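You operate a simulated robot arm through the tools that you are given. There is no shell and no other tool. Be economical: measure what you need, move in short steps, check, and stop when the job is done.

You run a simulated two-armed robot. Do the job below in one go: nothing can be reset, and whatever is moved stays where it is left.

TASK
Pick up the tall clear jar with one hand, pass it to the other hand and put it on the top of the light table. Take the purple capped tube on the top of the bench with the ring press and put it away on the bench top by the spinner. Fetch the thin silver block and set it on top of the small blue spool. Stack the 29 blue pack from the top of the bench with the ring press on top of the 26 blue pack. Fetch the purple ring tube from the top of the bench with the ring press and stand it on top of the purple block there. Put the orange box on the top of the bench with the ring press away on the top shelf of the lane trolley. Do these in any order. Set down upright: tall clear jar, purple ring tube.

Only the result counts: the job must be done as asked and must still hold three seconds after the hand-in. Knocking over, shifting, dropping, spilling or breaking anything else fails it.

THE ROBOT
Two 7-joint arms with two-finger parallel grippers on one trunk, on a base that drives. Base frame: it is fixed to the floor where the robot stands at the start and does not move with it; the origin is under the middle of the robot, x ahead of it, y to its left, z up. Readings come in m, degrees, newtons and seconds.
The left shoulder is at the start at [0.07, 0.134, 1.151], the right one opposite. With the tool pointing down near the work surface each hand reaches from about 0.1 to 0.64 m from the robot's upright axis, wherever it stands, measured 20 degrees to its own side. Places, roughly: bench top by the spinner [-1.5, -5.6, 0.8]; blue pack [1.5, 0.25, 0.75]; orange box (18x6x7 cm) [2.1, 0.3, 0.8]; purple block (4x4x4 cm) [1.5, 0.3, 0.8]; purple capped tube (2x2x6 cm) [0.5, 0.5, 0.8]; purple ring tube (3x3x6 cm) [1.5, 0.2, 0.8]; small blue spool (7x7x7 cm) [1.2, 0.3, 0.8]; tall clear jar (8x8x10 cm) [0.5, 0.1, 0.8]; thin silver block (5x5x2 cm) [0.6, 0.3, 0.8]; top of the light table (38x24 cm) [-0.6, -1.7, 0.84]; top shelf of the lane trolley [-2.2, -1.3, 0.7]. Payload 1.57 kg a hand.
Tool frame (each hand has its own): the origin (TCP) lies between the finger pads and is the grasp point; the fingertips stand 0.03 m ahead of it; z points along the fingers, y is the line along which they close. Largest opening 0.08 m; finger width 0.017, thickness 0.012; the body of the gripper, 0.04 by 0.082 m, starts 0.08 m behind the TCP.
Orientation is that of the tool frame in the base frame, as [roll, pitch, yaw] about the fixed x, y, z axes, in that order (R = Rz(yaw) Ry(pitch) Rx(roll)). With the fingers straight down and closing along the base's y, the tool's x points along the base's -x, its y along +y and its z along -z.

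THE INTERFACE
- The arms move only by the tool move_arm. It takes "left_targets", "right_targets" or both (then of equal length, played together; a hand with none holds still); each is a list of rows, each an object (a shift or turn left out is 0, a gripper value left out holds the last) with "rotation": the turn, a rotation vector about the base's x, y, z in degrees, a list of three; "xyz": the shift along the base's x, y, z in m, a list of three; "grip": the finger opening in m, from 0 to 0.08. In form: [{"rotation": [wx, wy, wz], "xyz": [tx, ty, tz], "grip": grip}, ...]. A call has 1 to 10 rows; each row is the pose to reach, as a shift and turn from the pose commanded when the call began. Rows are played at 5 a second. More than 0.05 m and 8.6 degrees between two rows, or a gripper value outside its range, and nothing of the call is played. Where a pose cannot be reached the arm comes as near as it can. A force on the tool above 40 N (or 10 N above the force at the start of the call, whichever is more), or a blocked arm, ends the call early, and 0.2 s more pass. Each finger travels about 0.153 m/s and halts on what it meets, pressing with about 30 N; the grip force reading is that of the motor and also rises with nothing between the fingers. The clock runs only during rows and for 0.2 s after the last one: add rows that repeat a pose to give the fingers time. It gives the time, the measured TCP pose, the force on the tool (base axes), the opening and the grip force at its end, in the units of the frame above (readings bear some noise), with the torque about the TCP (base axes, N m) and any sound that the robot's microphone picked up, and new pictures: "views" is both (left out), scene, wrist or none (wrist: the cameras of the hands that moved).
- Cameras (640 x 400 px; columns grow to the right, rows downward): "scene" is now at [0.1193, 0.0383, 1.3609]; the picture's right is [0.49, -0.87, 0.00], its down [-0.65, -0.36, -0.67] and it looks along [0.58, 0.33, -0.74] (base axes); focal length 254 px, centre (320, 200). "left" rides on the left gripper at [0.072, 0.007, -0.122] in its tool frame; the picture's right is [-0.09, 1.00, 0.00], its down [-0.84, -0.08, -0.54] and it looks along [-0.54, -0.05, 0.84] (tool axes); focal length 238 px, centre (320, 200). "right" rides on the right gripper at [0.072, -0.007, -0.122] in its tool frame; the picture's right is [0.09, 1.00, 0.00], its down [-0.84, 0.08, -0.54] and it looks along [-0.54, 0.05, 0.84] (tool axes); focal length 238 px, centre (320, 200). There is no depth. A picture from a camera that has moved, and an enlarged one, comes with that camera's place and axes in the base frame and with its lens.
- lift_body(by): slides the trunk up (or, below 0, down) by that many m; the arms and the scene camera ride with it, the base frame stays. It gives what a move gives, with no picture.
- base_move(legs): drives the robot by 1 to 6 legs, each [ahead, left, turn to the left] in m, m and degrees, along the robot's own axes; the way and the turn of a leg run together, so that a leg with both is an arc; at most 1.5 m and 180 degrees a leg. The arms and the cameras ride along, it lands a little off, and it stops where it bumps. It gives what a move gives, and a new picture of the scene camera.
- turn_head(pan, tilt): turns the head with the scene camera to pan (to the left, within 86 degrees either way) and tilt (down, from -29 to 69), counted from straight ahead of the robot. It gives what a move gives, and a new picture of the scene camera.
- enlarge(camera, box): a new picture of the part [left, top, right, bottom] of that camera's present view, enlarged. No time passes.
- sign_off(): hands the job in; it is judged then, once.

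Go step by step. Nothing tells you exact positions but the pictures and the camera data: compare them with the known pose of the tool, close in by small moves and look again before you grip or let go. The budget is 196 turns and 260 pictures, counting those below and the enlarged ones. Unless the task says otherwise, let go and move clear before handing in.

The tools are called after ">>>" by a JSON object that holds its "op" and its "data". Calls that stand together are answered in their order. move_arm: Moves the arms, as the interface text tells. Its arguments: {"type":"object","properties":{"left_targets":{"type":"array","items":{"type":"object","properties":{"rotation":{"type":"array","items":{"type":"number"}},"xyz":{"type":"array","items":{"type":"number"}},"grip":{"type":"number"}}}},"right_targets":{"type":"array","items":{"type":"object","properties":{"rotation":{"type":"array","items":{"type":"number"}},"xyz":{"type":"array","items":{"type":"number"}},"grip":{"type":"number"}}}},"views":{"type":"string","enum":["both","scene","wrist","none"]}},"required":[]} The other tools are called the same way: lift_body (by) slides the trunk up or down; base_move (legs) drives the base; turn_head (pan, tilt) turns the head that bears the scene camera; enlarge (camera, box) takes an enlarged picture of a part of a camera's view; sign_off () hands the job in.

At the start:

```text
time_s: 0.0
left_tcp_pos: [0.3441, 0.415, 1.0852]
left_tool_rot: [-180.0, 0.0, 179.9]
left_ft_force: [0.4, 0.4, -0.1]
left_torque: [0.02, 0.01, -0.02]
left_width: 0.0799
left_grasp_force: 0.1
right_tcp_pos: [0.4487, 0.0198, 1.1065]
right_tool_rot: [180.0, 0.0, -179.9]
right_ft_force: [-0.3, -0.1, -0.1]
right_torque: [0.01, -0.03, 0.02]
right_width: 0.0798
right_grasp_force: 0.0
trunk travel left (down, up): [-0.725, 0.215]
robot x, y, heading: [-0.0023, -0.0028, -0.2]
head pan, tilt: [29.2, 48.0]
```

scene: 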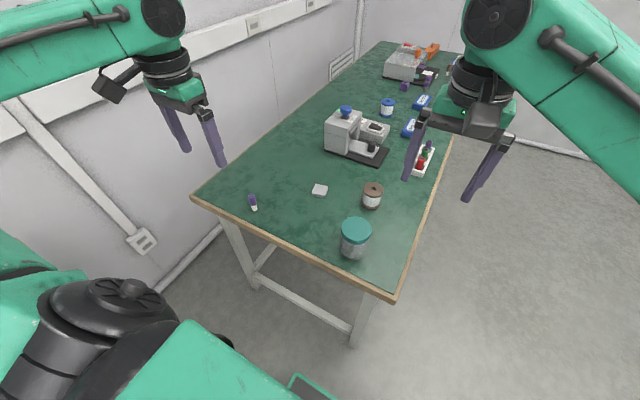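
right: 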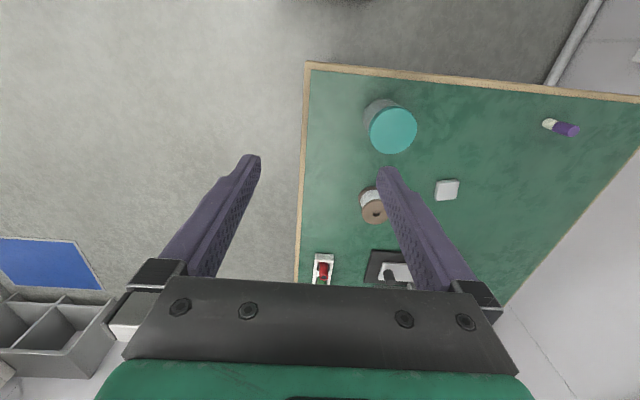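
left: 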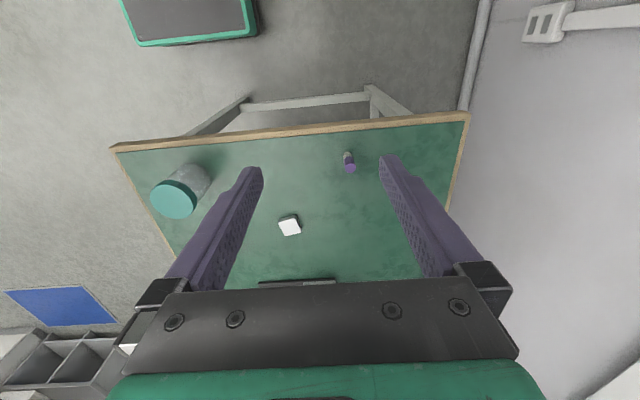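

The bench with the ring press lies ahead, with the jar, tube and silver block near. First I'll take a closer look and look around the room.

>>> {"op": "enlarge", "data": {"camera": "scene", "box": [310, 30, 470, 130]}}

>>> {"op": "enlarge", "data": {"camera": "scene", "box": [230, 110, 454, 270]}}

>>> {"op": "turn_head", "data": {"pan": -60, "tilt": 20}}

```text
4.00 times, centred on (390, 80) of scene
camera zoom: at [0.1193, 0.0383, 1.3609], right [0.49, -0.87, 0.0], down [-0.65, -0.36, -0.67], along [0.58, 0.33, -0.74], focal length 1016 px, centre (40, 680)
```

zoom: 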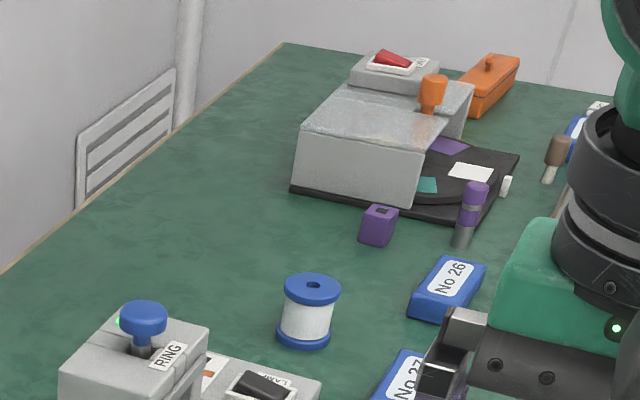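

```text
2.50 times, centred on (342, 190) of scene
camera zoom: at [0.1193, 0.0383, 1.3609], right [0.49, -0.87, 0.0], down [-0.65, -0.36, -0.67], along [0.58, 0.33, -0.74], focal length 635 px, centre (265, 225)
```

zoom: 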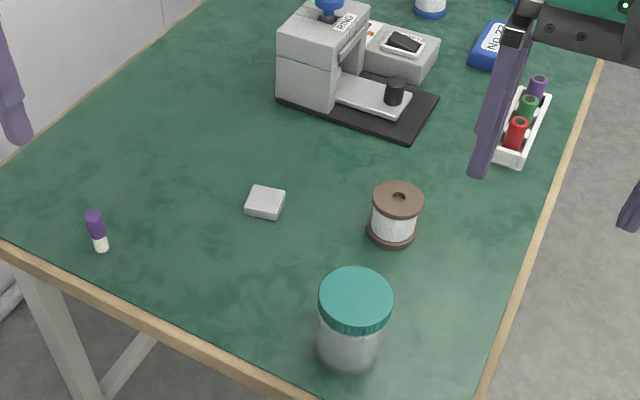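

```text
time_s: 1.6
left_tcp_pos: [0.3452, 0.4137, 1.0848]
left_tool_rot: [-180.0, 0.1, -179.9]
left_ft_force: [0.5, 0.2, -0.7]
left_torque: [0.03, -0.02, 0.02]
left_width: 0.08
left_grasp_force: 0.0
right_tcp_pos: [0.4501, 0.0194, 1.1056]
right_tool_rot: [-179.9, 0.0, -180.0]
right_ft_force: [-0.8, -0.3, -0.3]
right_torque: [0.0, 0.0, -0.02]
right_width: 0.08
right_grasp_force: 0.0
trunk travel left (down, up): [-0.725, 0.215]
robot x, y, heading: [0.0, 0.0008, 0.3]
head pan, tilt: [-60.0, 20.0]
camera scene: at [0.0971, -0.0808, 1.4037], right [-0.87, -0.5, 0.0], down [-0.17, 0.3, -0.94], along [0.47, -0.81, -0.34], focal length 254 px, centre (320, 200)
```

scene: 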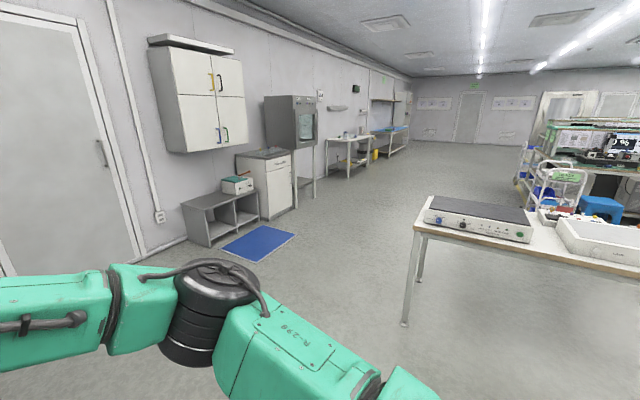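

>>> {"op": "turn_head", "data": {"pan": -86, "tilt": 20}}

>>> {"op": "base_move", "data": {"legs": [[-0.15, 0, 0], [0, 0, -60]]}}

```text
time_s: 2.5
left_tcp_pos: [0.3449, 0.4144, 1.0844]
left_tool_rot: [-180.0, 0.0, -180.0]
left_ft_force: [0.9, 0.3, -0.5]
left_torque: [0.0, 0.02, 0.01]
left_width: 0.0801
left_grasp_force: 0.2
right_tcp_pos: [0.4493, 0.0191, 1.1048]
right_tool_rot: [-180.0, 0.0, -180.0]
right_ft_force: [0.1, -0.5, 1.2]
right_torque: [0.02, -0.02, 0.02]
right_width: 0.0798
right_grasp_force: 0.1
trunk travel left (down, up): [-0.725, 0.215]
robot x, y, heading: [0.0004, -0.0005, -0.1]
head pan, tilt: [-85.9, 20.0]
camera scene: at [0.0572, -0.093, 1.4037], right [-1.0, -0.07, 0.0], down [-0.02, 0.34, -0.94], along [0.07, -0.94, -0.34], focal length 254 px, centre (320, 200)
```

scene: 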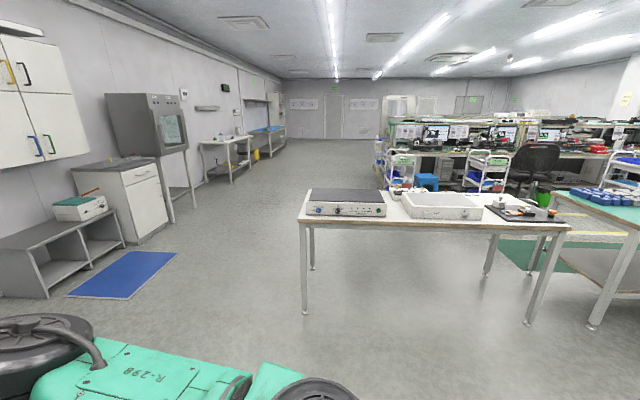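

```text
time_s: 6.6
left_tcp_pos: [0.3831, -0.0949, 1.0855]
left_tool_rot: [180.0, 0.1, 119.7]
left_ft_force: [-0.3, -0.6, -0.1]
left_torque: [-0.01, -0.03, -0.01]
left_width: 0.08
left_grasp_force: 0.1
right_tcp_pos: [0.091, -0.3799, 1.1065]
right_tool_rot: [-179.9, -0.1, 119.6]
right_ft_force: [0.4, -0.7, 1.0]
right_torque: [0.04, 0.01, -0.01]
right_width: 0.0797
right_grasp_force: 0.0
trunk travel left (down, up): [-0.725, 0.215]
robot x, y, heading: [-0.1495, 0.006, -60.5]
head pan, tilt: [-85.9, 20.0]
camera scene: at [-0.201, -0.0953, 1.4038], right [-0.55, 0.83, 0.0], down [0.28, 0.19, -0.94], along [-0.78, -0.52, -0.34], focal length 254 px, centre (320, 200)
```

scene: 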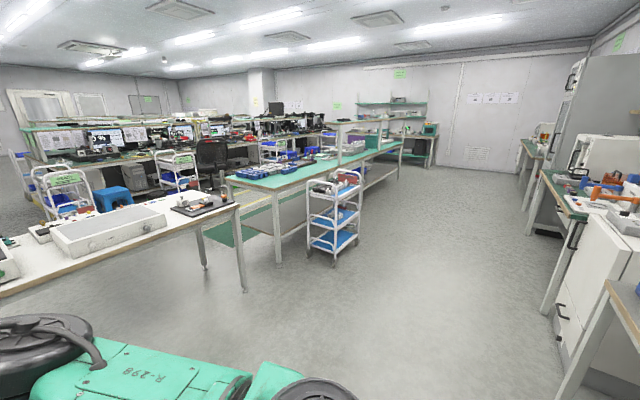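

Light table appears to be the white framed unit on the bench to the right; the lane trolley is the white cart behind it. I'll return to the first bench and inspect the jar.

>>> {"op": "base_move", "data": {"legs": [[0, 0, 60.5], [0.15, 0.05, 0]]}}

>>> {"op": "turn_head", "data": {"pan": 15, "tilt": 55}}

>>> {"op": "enlarge", "data": {"camera": "right", "box": [310, 80, 470, 180]}}

```text
time_s: 10.7
left_tcp_pos: [0.341, 0.4673, 1.0855]
left_tool_rot: [179.8, 0.2, -179.6]
left_ft_force: [-1.5, 0.9, -1.3]
left_torque: [0.02, -0.03, -0.03]
left_width: 0.0802
left_grasp_force: 0.1
right_tcp_pos: [0.449, 0.0739, 1.1069]
right_tool_rot: [-180.0, 0.1, -179.6]
right_ft_force: [-0.2, -1.2, -0.1]
right_torque: [0.02, -0.03, -0.01]
right_width: 0.08
right_grasp_force: 0.1
trunk travel left (down, up): [-0.725, 0.215]
robot x, y, heading: [-0.0007, 0.0524, 0.4]
head pan, tilt: [-85.9, 20.0]
camera scene: at [0.0564, -0.0429, 1.4038], right [-1.0, -0.08, 0.0], down [-0.02, 0.34, -0.94], along [0.07, -0.94, -0.34], focal length 254 px, centre (320, 200)
```

scene: 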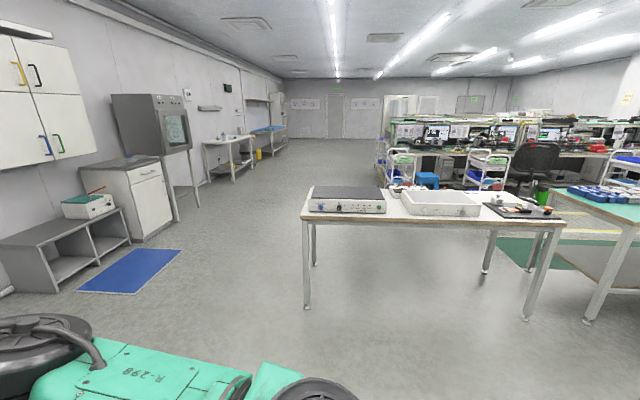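

```text
time_s: 12.4
left_tcp_pos: [0.3429, 0.4666, 1.0854]
left_tool_rot: [-180.0, 0.0, -179.7]
left_ft_force: [0.1, -0.3, 0.1]
left_torque: [0.0, 0.0, 0.01]
left_width: 0.08
left_grasp_force: 0.1
right_tcp_pos: [0.4505, 0.0723, 1.1056]
right_tool_rot: [180.0, 0.0, -179.7]
right_ft_force: [-0.5, -0.2, 0.4]
right_torque: [0.01, -0.06, 0.01]
right_width: 0.08
right_grasp_force: 0.1
trunk travel left (down, up): [-0.725, 0.215]
robot x, y, heading: [0.0025, 0.0492, 0.2]
head pan, tilt: [15.0, 55.0]
camera scene: at [0.1212, 0.07, 1.3516], right [0.26, -0.96, 0.0], down [-0.79, -0.22, -0.57], along [0.55, 0.15, -0.82], focal length 254 px, centre (320, 200)
```

scene: 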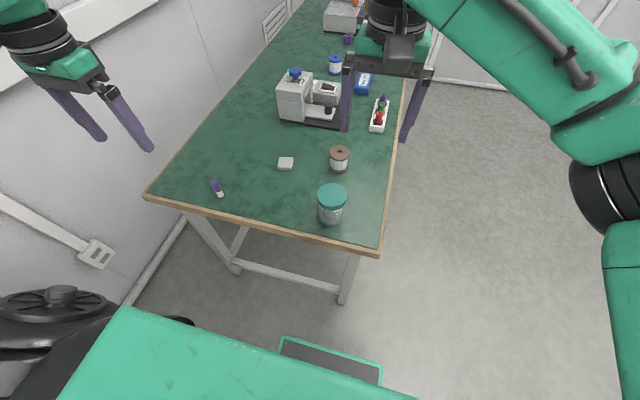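

```text
4.00 times, centred on (390, 130) of right
camera zoom: at [0.3792, 0.0675, 1.2283], right [-0.1, 1.0, 0.0], down [0.84, 0.08, 0.54], along [0.54, 0.05, -0.84], focal length 953 px, centre (40, 480)
```

zoom: 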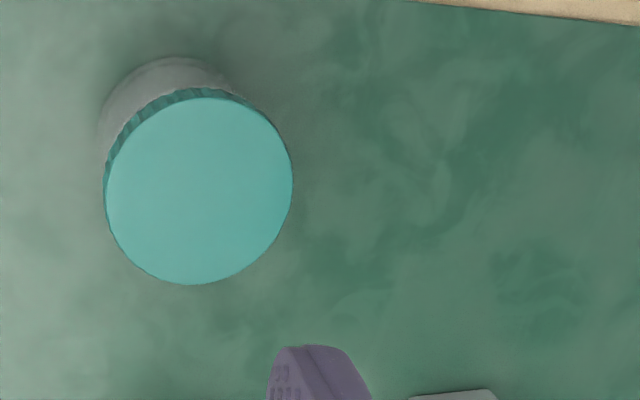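

Table height comes out at 0.75, jar at about (0.48, 0.14), lid ~0.075 wide. I bring the right hand over it and check.

>>> {"op": "move_arm", "data": {"right_targets": [{"xyz": [0.01, 0.023, -0.03], "grip": 0.08}, {"xyz": [0.02, 0.046, -0.07]}, {"xyz": [0.03, 0.068, -0.11]}, {"xyz": [0.03, 0.068, -0.15]}], "views": "wrist"}}

>>> {"op": "enlarge", "data": {"camera": "right", "box": [220, 40, 420, 165]}}

```text
time_s: 13.4
left_tcp_pos: [0.3442, 0.4673, 1.0861]
left_tool_rot: [-180.0, 0.0, -179.6]
left_ft_force: [-0.2, -0.1, -0.1]
left_torque: [0.03, 0.03, -0.03]
left_width: 0.0801
left_grasp_force: 0.0
right_tcp_pos: [0.4795, 0.1429, 0.9552]
right_tool_rot: [-180.0, 0.1, -179.7]
right_ft_force: [0.3, -0.5, 0.4]
right_torque: [-0.03, 0.0, 0.0]
right_width: 0.08
right_grasp_force: 0.1
trunk travel left (down, up): [-0.725, 0.215]
robot x, y, heading: [-0.0032, 0.0539, 0.7]
head pan, tilt: [15.0, 55.0]
camera right: at [0.4088, 0.1375, 1.0778], right [-0.1, 1.0, 0.0], down [0.84, 0.08, 0.54], along [0.54, 0.05, -0.84], focal length 238 px, centre (320, 200)
```

right: 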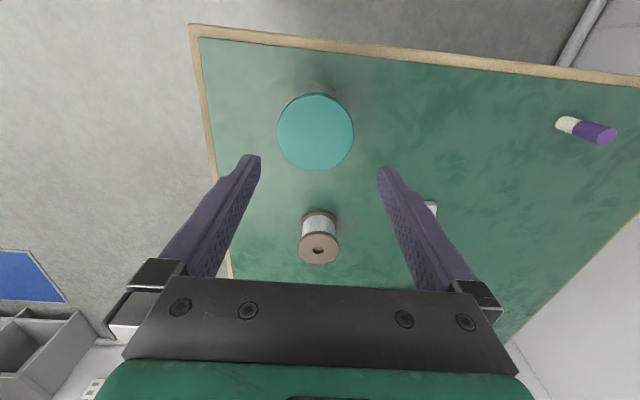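

```text
3.20 times, centred on (320, 102) of right
camera zoom: at [0.4088, 0.1375, 1.0778], right [-0.1, 1.0, 0.0], down [0.84, 0.08, 0.54], along [0.54, 0.05, -0.84], focal length 763 px, centre (320, 512)
```

zoom: 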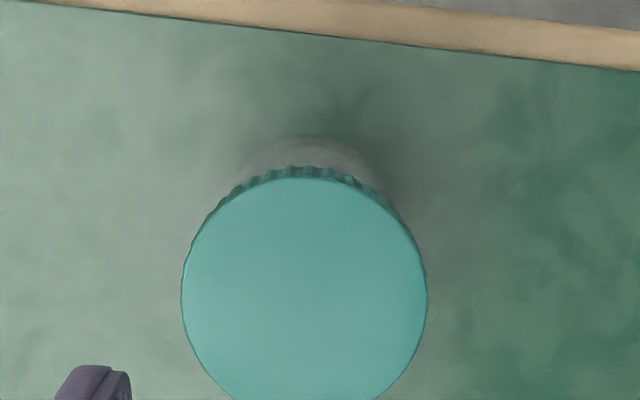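

>>> {"op": "move_arm", "data": {"right_targets": [{"xyz": [-0.003, -0.005, -0.03]}, {"xyz": [-0.003, -0.005, -0.06]}], "views": "wrist"}}

```text
time_s: 14.0
left_tcp_pos: [0.3435, 0.4686, 1.0852]
left_tool_rot: [-180.0, 0.1, -179.7]
left_ft_force: [0.0, -0.2, 0.3]
left_torque: [-0.01, 0.0, 0.01]
left_width: 0.0801
left_grasp_force: 0.1
right_tcp_pos: [0.4763, 0.1366, 0.8956]
right_tool_rot: [-180.0, 0.0, -179.6]
right_ft_force: [0.4, -0.5, -1.3]
right_torque: [0.01, -0.03, 0.0]
right_width: 0.0797
right_grasp_force: 0.1
trunk travel left (down, up): [-0.725, 0.215]
robot x, y, heading: [0.0009, 0.0522, 0.3]
head pan, tilt: [15.0, 55.0]
camera right: at [0.4047, 0.1312, 1.0193], right [-0.1, 1.0, 0.0], down [0.84, 0.08, 0.54], along [0.54, 0.05, -0.84], focal length 238 px, centre (320, 200)
```

right: 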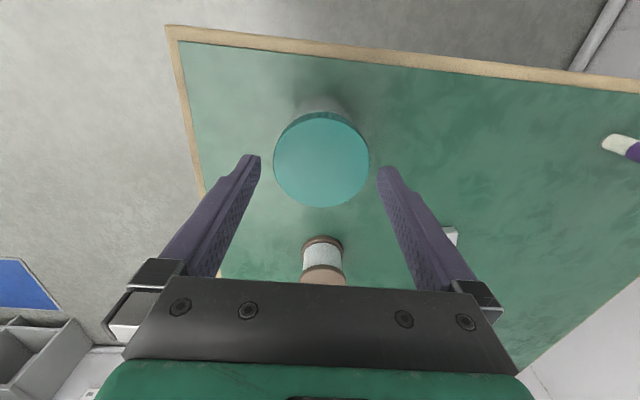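

>>> {"op": "move_arm", "data": {"right_targets": [{"xyz": [0.0, 0.001, -0.02]}, {"xyz": [0.0, 0.001, -0.035]}], "views": "wrist"}}

>>> {"op": "enlarge", "data": {"camera": "right", "box": [220, 90, 420, 215]}}

```text
time_s: 14.6
left_tcp_pos: [0.343, 0.4674, 1.0842]
left_tool_rot: [-179.9, 0.0, -179.6]
left_ft_force: [-0.3, -0.4, -0.2]
left_torque: [0.0, 0.02, -0.02]
left_width: 0.08
left_grasp_force: 0.0
right_tcp_pos: [0.476, 0.1377, 0.8628]
right_tool_rot: [-180.0, 0.0, -179.5]
right_ft_force: [-0.1, -0.3, -0.1]
right_torque: [-0.01, 0.04, 0.0]
right_width: 0.0799
right_grasp_force: 0.0
trunk travel left (down, up): [-0.725, 0.215]
robot x, y, heading: [-0.0017, 0.0513, 0.4]
head pan, tilt: [15.0, 55.0]
camera right: at [0.4055, 0.1319, 0.9852], right [-0.1, 1.0, 0.0], down [0.84, 0.08, 0.54], along [0.54, 0.05, -0.84], focal length 238 px, centre (320, 200)
```

right: 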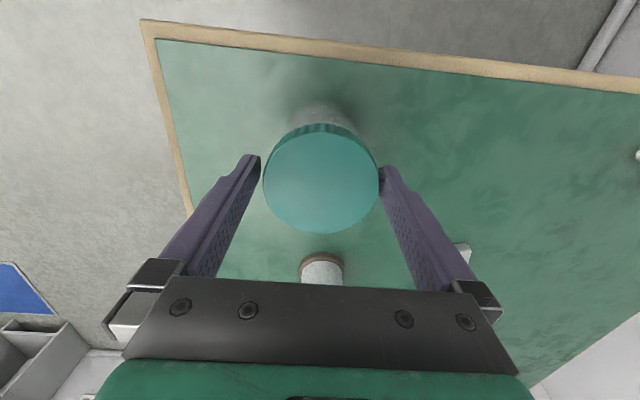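

```text
3.20 times, centred on (320, 152) of right
camera zoom: at [0.4055, 0.1319, 0.9852], right [-0.1, 1.0, 0.0], down [0.84, 0.08, 0.54], along [0.54, 0.05, -0.84], focal length 763 px, centre (320, 352)
```

zoom: 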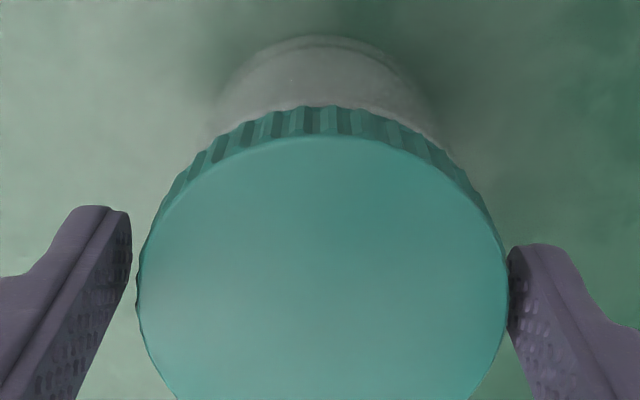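

>>> {"op": "move_arm", "data": {"right_targets": [{"xyz": [0.002, 0.001, -0.02]}, {"xyz": [0.002, 0.001, -0.04]}, {"xyz": [0.002, 0.001, -0.062]}], "views": "wrist"}}

```text
time_s: 15.4
left_tcp_pos: [0.3447, 0.4688, 1.085]
left_tool_rot: [179.9, 0.0, -179.8]
left_ft_force: [0.2, -0.3, -0.5]
left_torque: [-0.02, -0.01, 0.01]
left_width: 0.0798
left_grasp_force: 0.0
right_tcp_pos: [0.4783, 0.1393, 0.7991]
right_tool_rot: [179.9, 0.0, -179.6]
right_ft_force: [0.5, 0.0, -0.3]
right_torque: [0.02, -0.02, -0.03]
right_width: 0.08
right_grasp_force: 0.1
trunk travel left (down, up): [-0.725, 0.215]
robot x, y, heading: [0.0006, 0.051, 0.3]
head pan, tilt: [15.0, 55.0]
camera right: at [0.4074, 0.1329, 0.9212], right [-0.1, 1.0, 0.0], down [0.84, 0.08, 0.54], along [0.54, 0.05, -0.84], focal length 238 px, centre (320, 200)
```

right: 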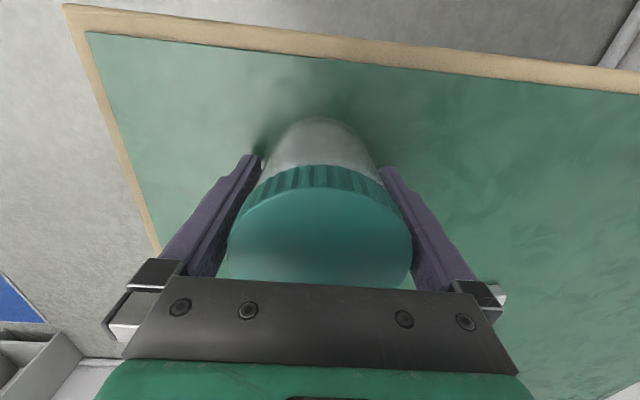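

The fingers straddle the jar; grip and lift.

>>> {"op": "move_arm", "data": {"right_targets": [{"grip": 0.06}, {"grip": 0.06}, {"grip": 0.06, "xyz": [0, 0, 0.005]}, {"xyz": [0, 0, 0.03]}, {"xyz": [0, 0, 0.07]}, {"xyz": [0, 0, 0.11]}, {"xyz": [0, 0, 0.15]}, {"xyz": [0, 0, 0.19]}], "views": "both"}}

```text
time_s: 17.2
left_tcp_pos: [0.3421, 0.4671, 1.0841]
left_tool_rot: [179.8, 0.0, -179.7]
left_ft_force: [-0.8, -0.4, 0.2]
left_torque: [-0.03, 0.0, -0.03]
left_width: 0.0799
left_grasp_force: 0.1
right_tcp_pos: [0.4801, 0.1396, 0.9903]
right_tool_rot: [180.0, 0.0, -179.7]
right_ft_force: [0.6, -0.4, -1.9]
right_torque: [-0.02, -0.01, 0.04]
right_width: 0.0709
right_grasp_force: 29.9
trunk travel left (down, up): [-0.725, 0.215]
robot x, y, heading: [0.0022, 0.0526, 0.3]
head pan, tilt: [15.0, 55.0]
camera scene: at [0.121, 0.0694, 1.3516], right [0.26, -0.96, 0.0], down [-0.79, -0.22, -0.57], along [0.55, 0.15, -0.82], focal length 254 px, centre (320, 200)
camera right: at [0.4085, 0.1323, 1.1118], right [-0.1, 1.0, 0.0], down [0.84, 0.08, 0.54], along [0.54, 0.05, -0.84], focal length 238 px, centre (320, 200)
```

scene: 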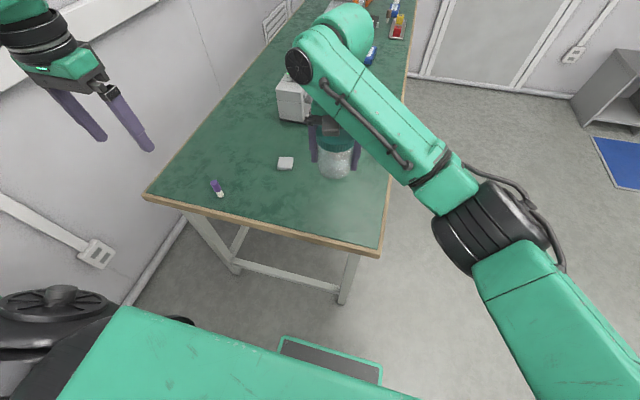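
right: 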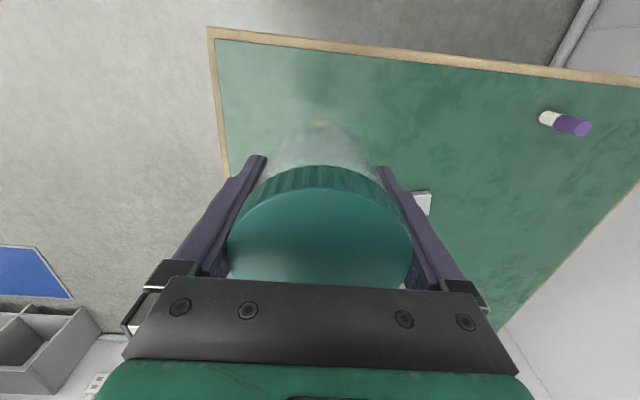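

Jar is held by the right hand. Now I turn the left hand sideways (nearly horizontal, pointing to -y) and shift the jar right to make room for the handover.

>>> {"op": "move_arm", "data": {"left_targets": [{"rotation": [-4.18, 4.18, 5.96], "xyz": [0.008, -0.005, 0]}, {"rotation": [-8.37, 8.37, 11.93], "xyz": [0.016, -0.01, 0]}, {"rotation": [-12.55, 12.55, 17.89], "xyz": [0.024, -0.015, 0]}, {"rotation": [-16.73, 16.73, 23.86], "xyz": [0.032, -0.02, 0]}, {"rotation": [-20.9, 20.9, 29.8], "xyz": [0.04, -0.025, 0]}, {"rotation": [-25.1, 25.1, 35.8], "xyz": [0.048, -0.03, 0]}, {"rotation": [-29.3, 29.3, 41.7], "xyz": [0.056, -0.035, 0]}, {"rotation": [-33.5, 33.5, 47.7], "xyz": [0.064, -0.04, 0]}, {"rotation": [-37.6, 37.6, 53.7], "xyz": [0.072, -0.045, 0]}, {"rotation": [-41.8, 41.8, 59.6], "xyz": [0.08, -0.05, 0]}], "right_targets": [{"xyz": [0, -0.01, 0]}, {"xyz": [0, -0.02, 0]}, {"xyz": [0, -0.03, 0]}, {"xyz": [0, -0.04, 0]}, {"xyz": [0, -0.05, 0]}, {"xyz": [0, -0.06, 0]}, {"xyz": [0, -0.07, 0]}, {"xyz": [0, -0.08, 0]}, {"xyz": [0, -0.09, 0]}, {"xyz": [0, -0.1, 0]}], "views": "none"}}

>>> {"op": "move_arm", "data": {"left_targets": [{"rotation": [-4.18, 4.18, 5.96], "xyz": [0.01, -0.01, -0.01]}, {"rotation": [-8.37, 8.37, 11.93], "xyz": [0.02, -0.02, -0.03]}, {"rotation": [-12.55, 12.55, 17.89], "xyz": [0.03, -0.03, -0.05]}, {"rotation": [-12.55, 12.55, 17.89], "xyz": [0.03, -0.06, -0.08]}], "views": "both"}}

```text
time_s: 19.4
left_tcp_pos: [0.4247, 0.4179, 1.0845]
left_tool_rot: [-162.7, -54.4, -123.5]
left_ft_force: [-0.2, -0.4, -0.7]
left_torque: [-0.01, 0.01, 0.02]
left_width: 0.08
left_grasp_force: 0.1
right_tcp_pos: [0.4792, 0.039, 0.9881]
right_tool_rot: [-180.0, -0.1, -179.7]
right_ft_force: [0.0, -0.4, -1.1]
right_torque: [0.01, -0.01, 0.0]
right_width: 0.071
right_grasp_force: 29.8
trunk travel left (down, up): [-0.725, 0.215]
robot x, y, heading: [0.0008, 0.0514, 0.4]
head pan, tilt: [15.0, 55.0]
```

```text
time_s: 20.4
left_tcp_pos: [0.4193, 0.3475, 1.0251]
left_tool_rot: [179.3, -69.3, -88.7]
left_ft_force: [1.1, 0.2, 0.5]
left_torque: [-0.05, 0.0, -0.03]
left_width: 0.0802
left_grasp_force: 0.1
left hand out of reach, approached as far as the arm can: row 2, 3, 4
right_tcp_pos: [0.4808, 0.0378, 0.987]
right_tool_rot: [-180.0, 0.0, -179.7]
right_ft_force: [0.7, -0.1, -1.6]
right_torque: [0.05, 0.01, -0.05]
right_width: 0.0711
right_grasp_force: 30.0
trunk travel left (down, up): [-0.725, 0.215]
robot x, y, heading: [0.0003, 0.0495, 0.5]
head pan, tilt: [15.0, 55.0]
camera scene: at [0.1231, 0.069, 1.3515], right [0.26, -0.96, 0.0], down [-0.79, -0.22, -0.57], along [0.55, 0.15, -0.82], focal length 254 px, centre (320, 200)
camera left: at [0.412, 0.4354, 1.1351], right [-1.0, 0.03, -0.08], down [0.07, 0.8, -0.59], along [0.05, -0.59, -0.8], focal length 238 px, centre (320, 200)
```

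scene: 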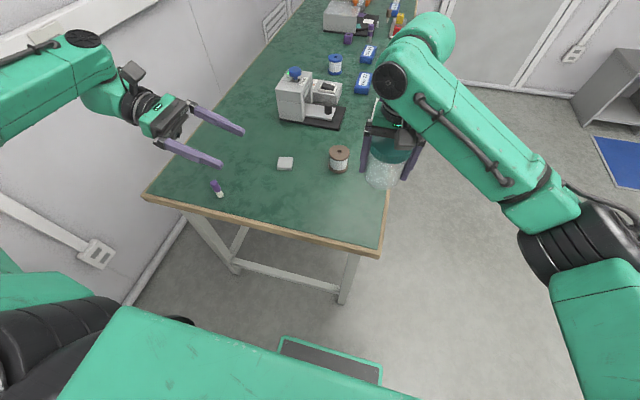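
left: 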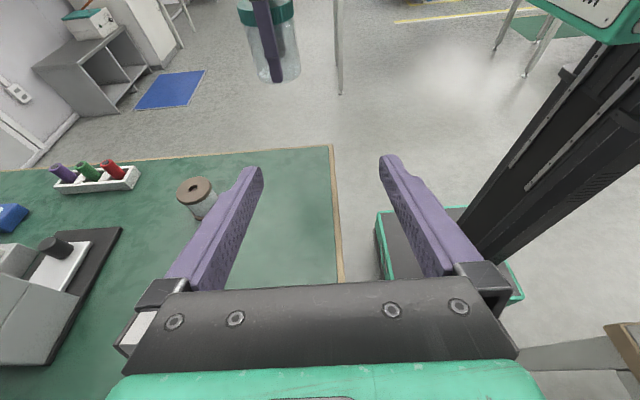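

>>> {"op": "move_arm", "data": {"left_targets": [{"xyz": [-0.02, -0.025, 0]}, {"xyz": [-0.04, -0.05, 0]}, {"xyz": [-0.05, -0.075, 0]}, {"xyz": [-0.05, -0.1, 0]}], "right_targets": [{"xyz": [-0.02, 0, 0]}, {"xyz": [-0.04, 0, 0]}, {"xyz": [-0.06, 0, 0]}, {"xyz": [-0.08, 0, 0]}], "views": "both"}}

```text
time_s: 21.4
left_tcp_pos: [0.3658, 0.248, 1.0257]
left_tool_rot: [179.3, -70.0, -89.1]
left_ft_force: [0.4, -0.1, -0.4]
left_torque: [0.01, 0.03, 0.0]
left_width: 0.0798
left_grasp_force: 0.1
right_tcp_pos: [0.3987, 0.0381, 0.992]
right_tool_rot: [179.9, 0.0, -179.6]
right_ft_force: [0.4, -0.3, -1.6]
right_torque: [-0.02, -0.02, 0.0]
right_width: 0.0708
right_grasp_force: 30.3
trunk travel left (down, up): [-0.725, 0.215]
robot x, y, heading: [0.0011, 0.0525, 0.4]
head pan, tilt: [15.0, 55.0]
camera scene: at [0.1207, 0.0687, 1.3517], right [0.26, -0.96, 0.0], down [-0.79, -0.22, -0.57], along [0.55, 0.15, -0.82], focal length 254 px, centre (320, 200)
camera right: at [0.3271, 0.0318, 1.1128], right [-0.1, 1.0, 0.0], down [0.84, 0.08, 0.54], along [0.54, 0.05, -0.84], focal length 238 px, centre (320, 200)
camera left: at [0.3599, 0.3374, 1.1345], right [-1.0, 0.03, -0.08], down [0.07, 0.8, -0.6], along [0.05, -0.61, -0.79], focal length 238 px, centre (320, 200)
```

scene: 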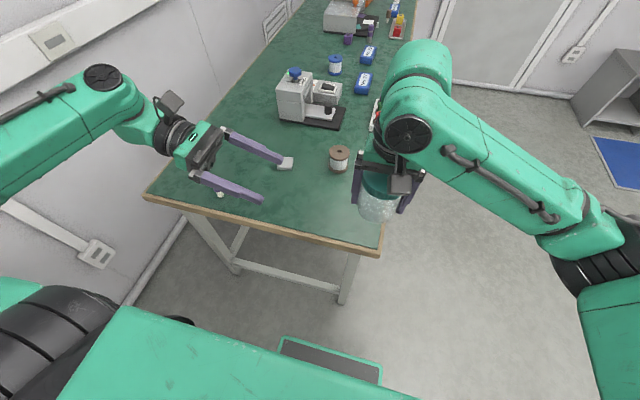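
right: 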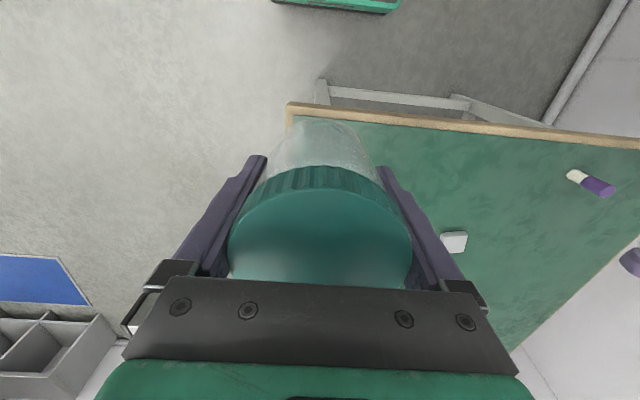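
left: 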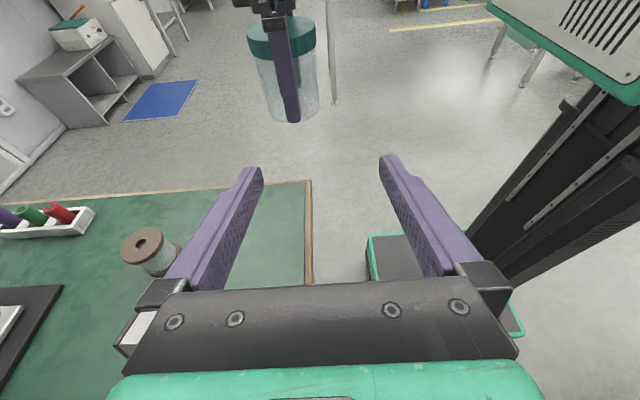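

>>> {"op": "move_arm", "data": {"left_targets": [{"xyz": [0.012, -0.02, -0.016]}, {"xyz": [0.023, -0.04, -0.032]}, {"xyz": [0.033, -0.06, -0.047]}, {"xyz": [0.033, -0.08, -0.047]}], "views": "both"}}

>>> {"op": "enlarge", "data": {"camera": "left", "box": [220, 0, 420, 125]}}

```text
time_s: 22.4
left_tcp_pos: [0.3913, 0.1695, 0.9823]
left_tool_rot: [179.4, -69.7, -89.3]
left_ft_force: [0.0, 0.0, 0.4]
left_torque: [0.01, 0.0, 0.02]
left_width: 0.0797
left_grasp_force: 0.1
left hand out of reach, approached as far as the arm can: row 3, 4
right_tcp_pos: [0.3981, 0.0384, 0.9894]
right_tool_rot: [180.0, 0.0, -179.6]
right_ft_force: [0.3, 0.2, -1.3]
right_torque: [0.01, 0.0, -0.01]
right_width: 0.0712
right_grasp_force: 29.7
trunk travel left (down, up): [-0.725, 0.215]
robot x, y, heading: [0.0004, 0.0553, 0.5]
head pan, tilt: [15.0, 55.0]
camera scene: at [0.1213, 0.0689, 1.3516], right [0.26, -0.96, 0.0], down [-0.79, -0.22, -0.57], along [0.55, 0.15, -0.82], focal length 254 px, centre (320, 200)
camera left: at [0.3838, 0.2578, 1.0927], right [-1.0, 0.03, -0.08], down [0.07, 0.8, -0.6], along [0.05, -0.6, -0.8], focal length 238 px, centre (320, 200)
```

scene: 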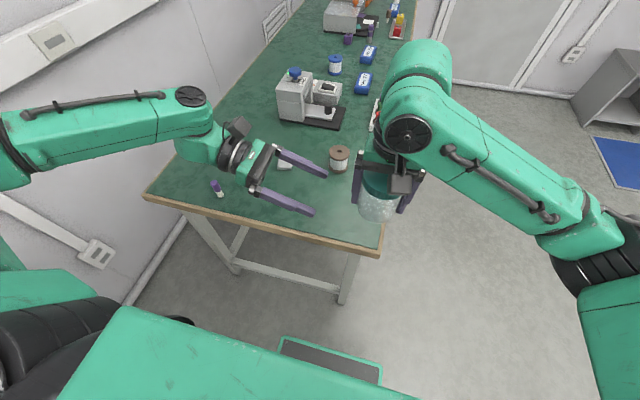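
left: 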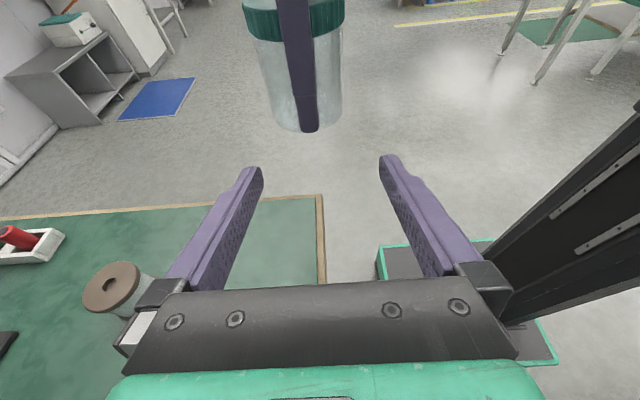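

```text
3.20 times, centred on (320, 62) of left
camera zoom: at [0.3838, 0.2578, 1.0927], right [-1.0, 0.03, -0.08], down [0.07, 0.8, -0.6], along [0.05, -0.6, -0.8], focal length 763 px, centre (320, 640)
```

zoom: 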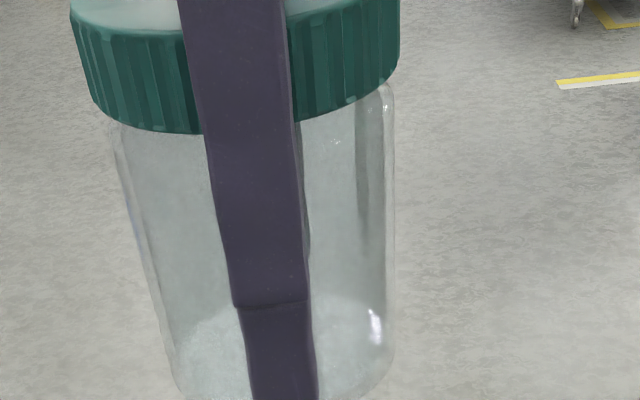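

>>> {"op": "move_arm", "data": {"left_targets": [{"xyz": [-0.006, 0, 0.0]}, {"xyz": [-0.013, -0.02, 0.002]}, {"xyz": [-0.013, -0.05, 0.003]}], "right_targets": [{"xyz": [-0.01, 0, 0.005]}, {"xyz": [-0.02, 0, 0.01]}, {"xyz": [-0.02, 0, 0.01]}], "views": "both"}}

>>> {"op": "enlarge", "data": {"camera": "left", "box": [220, 40, 420, 165]}}

```text
time_s: 23.2
left_tcp_pos: [0.3768, 0.1203, 0.9852]
left_tool_rot: [179.1, -69.7, -89.2]
left_ft_force: [-0.3, 0.4, 0.9]
left_torque: [0.02, -0.01, 0.01]
left_width: 0.0799
left_grasp_force: 0.1
right_tcp_pos: [0.3798, 0.0372, 1.0001]
right_tool_rot: [-180.0, -0.2, -179.7]
right_ft_force: [0.3, -0.7, -1.8]
right_torque: [0.02, 0.04, 0.01]
right_width: 0.0711
right_grasp_force: 30.1
trunk travel left (down, up): [-0.725, 0.215]
robot x, y, heading: [0.0017, 0.0504, 0.3]
head pan, tilt: [15.0, 55.0]
camera scene: at [0.1225, 0.069, 1.3515], right [0.26, -0.96, 0.0], down [-0.79, -0.22, -0.57], along [0.55, 0.15, -0.82], focal length 254 px, centre (320, 200)
camera right: at [0.3092, 0.0321, 1.1218], right [-0.1, 1.0, 0.0], down [0.84, 0.08, 0.54], along [0.54, 0.05, -0.84], focal length 238 px, centre (320, 200)
camera left: at [0.371, 0.2097, 1.0952], right [-1.0, 0.03, -0.08], down [0.07, 0.8, -0.6], along [0.05, -0.6, -0.8], focal length 238 px, centre (320, 200)
```

scene: 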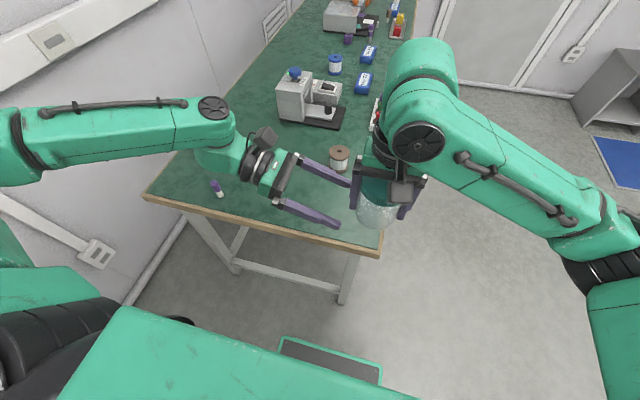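
right: 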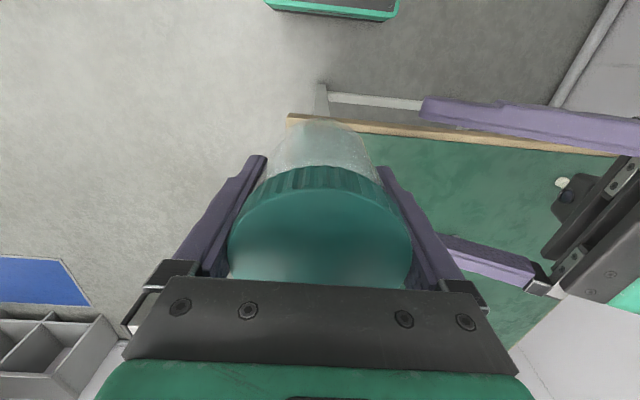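
left: 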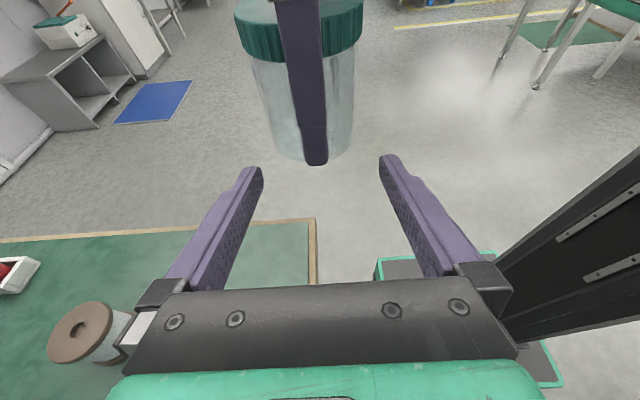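

```text
3.20 times, centred on (320, 102) of left
camera zoom: at [0.371, 0.2097, 1.0952], right [-1.0, 0.03, -0.08], down [0.07, 0.8, -0.6], along [0.05, -0.6, -0.8], focal length 763 px, centre (320, 512)
```

zoom: 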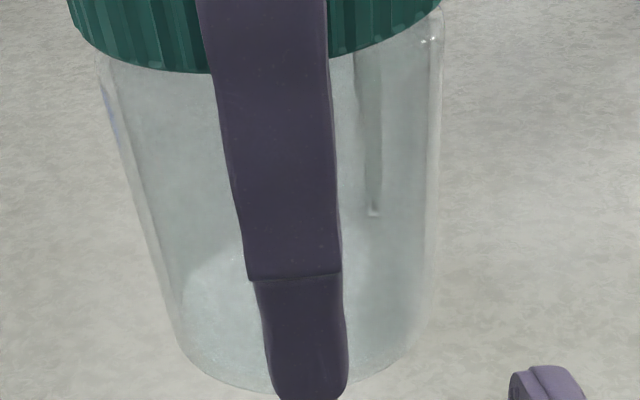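

>>> {"op": "move_arm", "data": {"left_targets": [{"xyz": [0.003, 0, 0.0]}, {"xyz": [0.003, -0.015, 0]}], "right_targets": [{"xyz": [-0.002, 0, 0]}, {"xyz": [-0.002, 0, 0]}], "views": "wrist"}}

>>> {"op": "enlarge", "data": {"camera": "left", "box": [220, 60, 420, 185]}}

```text
time_s: 23.8
left_tcp_pos: [0.3766, 0.1078, 0.9893]
left_tool_rot: [179.5, -69.6, -89.3]
left_ft_force: [0.0, -0.2, -0.9]
left_torque: [0.01, 0.03, -0.02]
left_width: 0.0798
left_grasp_force: 0.1
left hand out of reach, approached as far as the arm can: row 1, 2
right_tcp_pos: [0.3776, 0.0374, 0.9989]
right_tool_rot: [180.0, 0.0, -179.7]
right_ft_force: [0.2, -0.5, -1.6]
right_torque: [0.0, 0.01, -0.01]
right_width: 0.071
right_grasp_force: 30.4
trunk travel left (down, up): [-0.725, 0.215]
robot x, y, heading: [0.0019, 0.0508, 0.4]
head pan, tilt: [15.0, 55.0]
camera right: at [0.3067, 0.0316, 1.1216], right [-0.1, 1.0, 0.0], down [0.84, 0.08, 0.54], along [0.54, 0.05, -0.84], focal length 238 px, centre (320, 200)
camera left: at [0.369, 0.1964, 1.0994], right [-1.0, 0.03, -0.08], down [0.07, 0.8, -0.6], along [0.05, -0.6, -0.8], focal length 238 px, centre (320, 200)
```

right: 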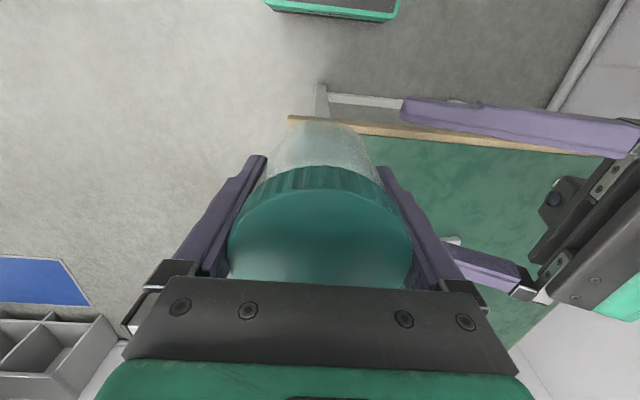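
left: 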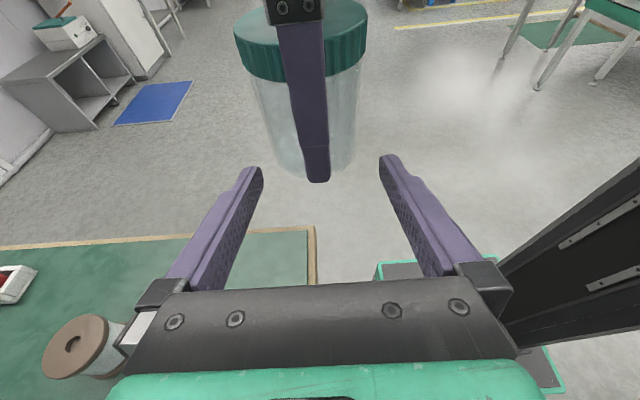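

```text
3.20 times, centred on (320, 122) of left
camera zoom: at [0.369, 0.1964, 1.0994], right [-1.0, 0.03, -0.08], down [0.07, 0.8, -0.6], along [0.05, -0.6, -0.8], focal length 763 px, centre (320, 448)
```

zoom: 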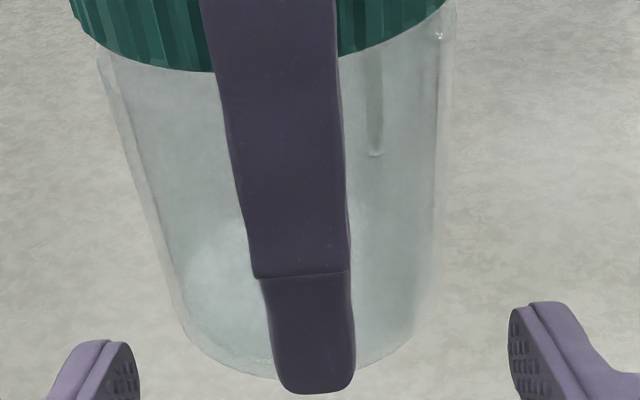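

>>> {"op": "move_arm", "data": {"left_targets": [{"xyz": [-0.009, 0, 0.008]}, {"xyz": [-0.018, 0, 0.016]}, {"xyz": [-0.018, -0.01, 0.016]}], "right_targets": [{"xyz": [-0.011, 0, 0.009]}, {"xyz": [-0.022, 0, 0.018]}, {"xyz": [-0.022, 0, 0.018]}], "views": "wrist"}}

>>> {"op": "enlarge", "data": {"camera": "left", "box": [220, 60, 420, 185]}}

```text
time_s: 24.6
left_tcp_pos: [0.3581, 0.0976, 1.0057]
left_tool_rot: [179.1, -70.0, -89.1]
left_ft_force: [0.7, 0.1, 0.7]
left_torque: [-0.01, -0.02, 0.03]
left_width: 0.0799
left_grasp_force: 0.2
right_tcp_pos: [0.3562, 0.037, 1.0167]
right_tool_rot: [179.9, 0.0, -179.7]
right_ft_force: [-0.3, 0.5, -1.7]
right_torque: [0.02, 0.02, 0.01]
right_width: 0.0709
right_grasp_force: 29.9
trunk travel left (down, up): [-0.725, 0.215]
robot x, y, heading: [0.002, 0.0525, 0.1]
head pan, tilt: [15.0, 55.0]
camera right: at [0.2858, 0.0326, 1.1396], right [-0.1, 1.0, 0.0], down [0.84, 0.08, 0.54], along [0.54, 0.05, -0.84], focal length 238 px, centre (320, 200)
camera left: at [0.351, 0.1876, 1.1145], right [-1.0, 0.03, -0.08], down [0.07, 0.8, -0.6], along [0.05, -0.6, -0.8], focal length 238 px, centre (320, 200)
```

right: 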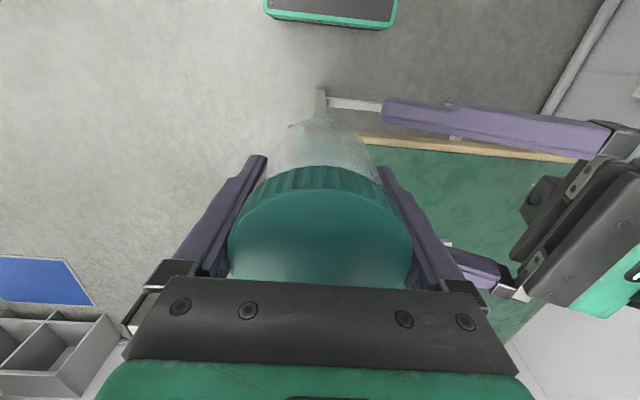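
left: 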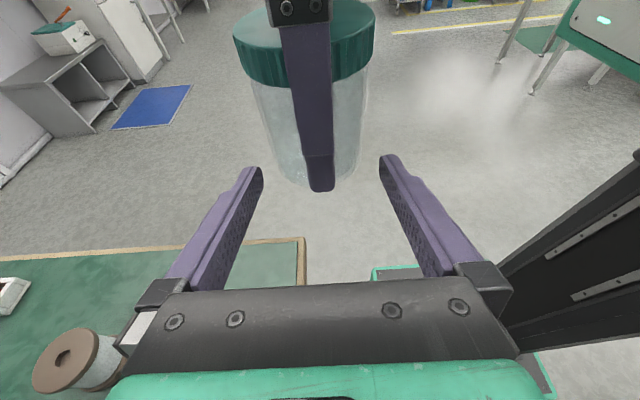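

```text
3.20 times, centred on (320, 122) of left
camera zoom: at [0.351, 0.1876, 1.1145], right [-1.0, 0.03, -0.08], down [0.07, 0.8, -0.6], along [0.05, -0.6, -0.8], focal length 763 px, centre (320, 448)
```

zoom: 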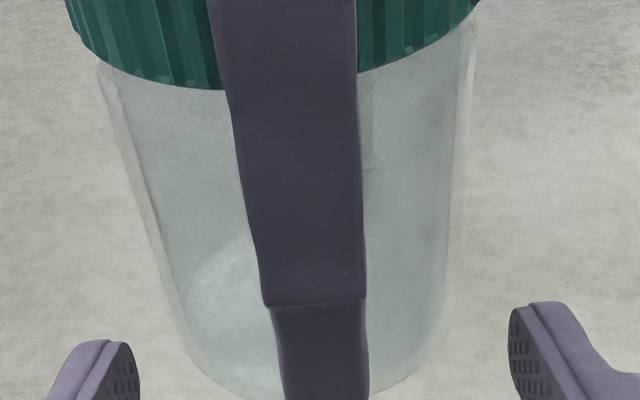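

>>> {"op": "move_arm", "data": {"left_targets": [{"xyz": [0, -0.015, 0.0]}, {"xyz": [0, -0.03, 0]}], "views": "wrist"}}

```text
time_s: 25.2
left_tcp_pos: [0.3578, 0.0676, 1.0046]
left_tool_rot: [179.0, -70.0, -89.3]
left_ft_force: [0.7, -0.8, -0.4]
left_torque: [0.03, 0.01, -0.01]
left_width: 0.0799
left_grasp_force: 0.1
right_tcp_pos: [0.3562, 0.0384, 1.0179]
right_tool_rot: [-180.0, 0.0, -179.5]
right_ft_force: [-0.4, -0.4, -1.4]
right_torque: [0.04, 0.02, 0.02]
right_width: 0.071
right_grasp_force: 30.1
trunk travel left (down, up): [-0.725, 0.215]
robot x, y, heading: [0.0018, 0.0507, 0.2]
head pan, tilt: [15.0, 55.0]
camera left: at [0.3509, 0.1571, 1.1145], right [-1.0, 0.03, -0.08], down [0.07, 0.8, -0.6], along [0.05, -0.6, -0.79], focal length 238 px, centre (320, 200)
```

left: 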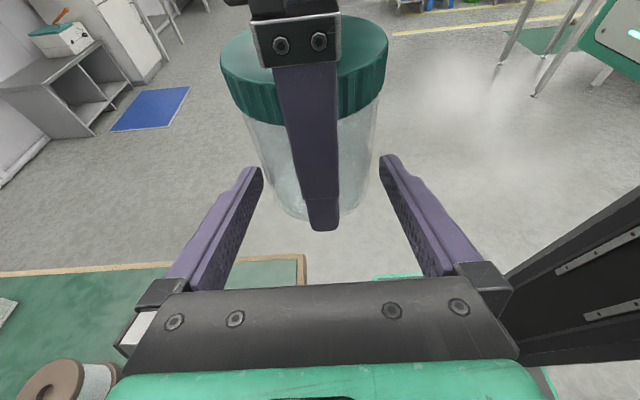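

>>> {"op": "move_arm", "data": {"left_targets": [{"xyz": [0, -0.015, 0.0]}, {"xyz": [0, -0.028, 0]}], "views": "wrist"}}

```text
time_s: 25.8
left_tcp_pos: [0.3568, 0.0399, 1.0052]
left_tool_rot: [179.3, -69.8, -89.4]
left_ft_force: [0.5, 0.2, 0.8]
left_torque: [0.02, 0.03, 0.0]
left_width: 0.08
left_grasp_force: 0.1
right_tcp_pos: [0.3557, 0.038, 1.0167]
right_tool_rot: [-180.0, -0.1, -179.5]
right_ft_force: [0.1, 0.2, -1.5]
right_torque: [-0.03, 0.02, 0.02]
right_width: 0.071
right_grasp_force: 29.9
trunk travel left (down, up): [-0.725, 0.215]
robot x, y, heading: [0.0031, 0.0494, 0.5]
head pan, tilt: [15.0, 55.0]
camera left: at [0.3504, 0.129, 1.1151], right [-1.0, 0.03, -0.08], down [0.07, 0.8, -0.6], along [0.05, -0.6, -0.8], focal length 238 px, centre (320, 200)
```

left: 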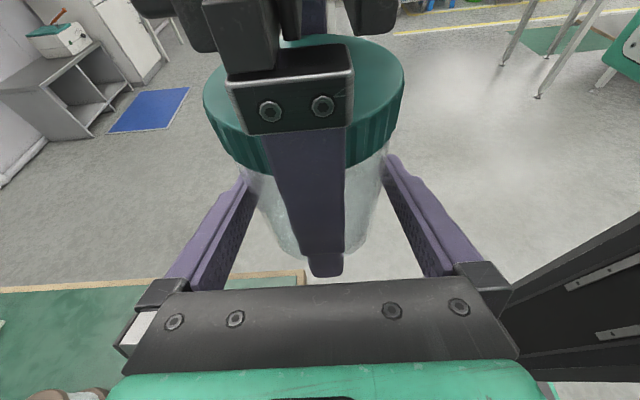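

Left fingers are either side of the jar body with no contact. Close left, then see whether it grips.

>>> {"op": "move_arm", "data": {"left_targets": [{"grip": 0.06}, {"grip": 0.06}, {"grip": 0.06}], "views": "wrist"}}

```text
time_s: 26.6
left_tcp_pos: [0.3576, 0.04, 1.005]
left_tool_rot: [179.4, -69.9, -89.3]
left_ft_force: [8.9, -4.3, 0.4]
left_torque: [0.28, -0.05, 0.02]
left_width: 0.0703
left_grasp_force: 30.1
right_tcp_pos: [0.3549, 0.0403, 1.0171]
right_tool_rot: [-180.0, -0.1, -179.7]
right_ft_force: [-7.9, 4.6, 0.0]
right_torque: [-0.2, 0.21, -0.03]
right_width: 0.0711
right_grasp_force: 30.0
trunk travel left (down, up): [-0.725, 0.215]
robot x, y, heading: [0.0026, 0.054, 0.3]
head pan, tilt: [15.0, 55.0]
camera left: at [0.3505, 0.1299, 1.1152], right [-1.0, 0.03, -0.08], down [0.07, 0.8, -0.6], along [0.05, -0.6, -0.8], focal length 238 px, centre (320, 200)
```

left: 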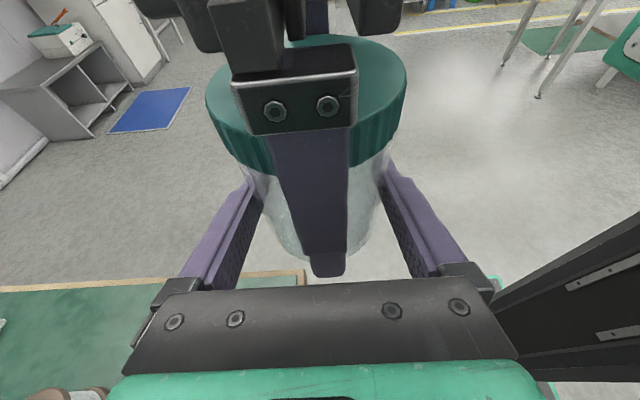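

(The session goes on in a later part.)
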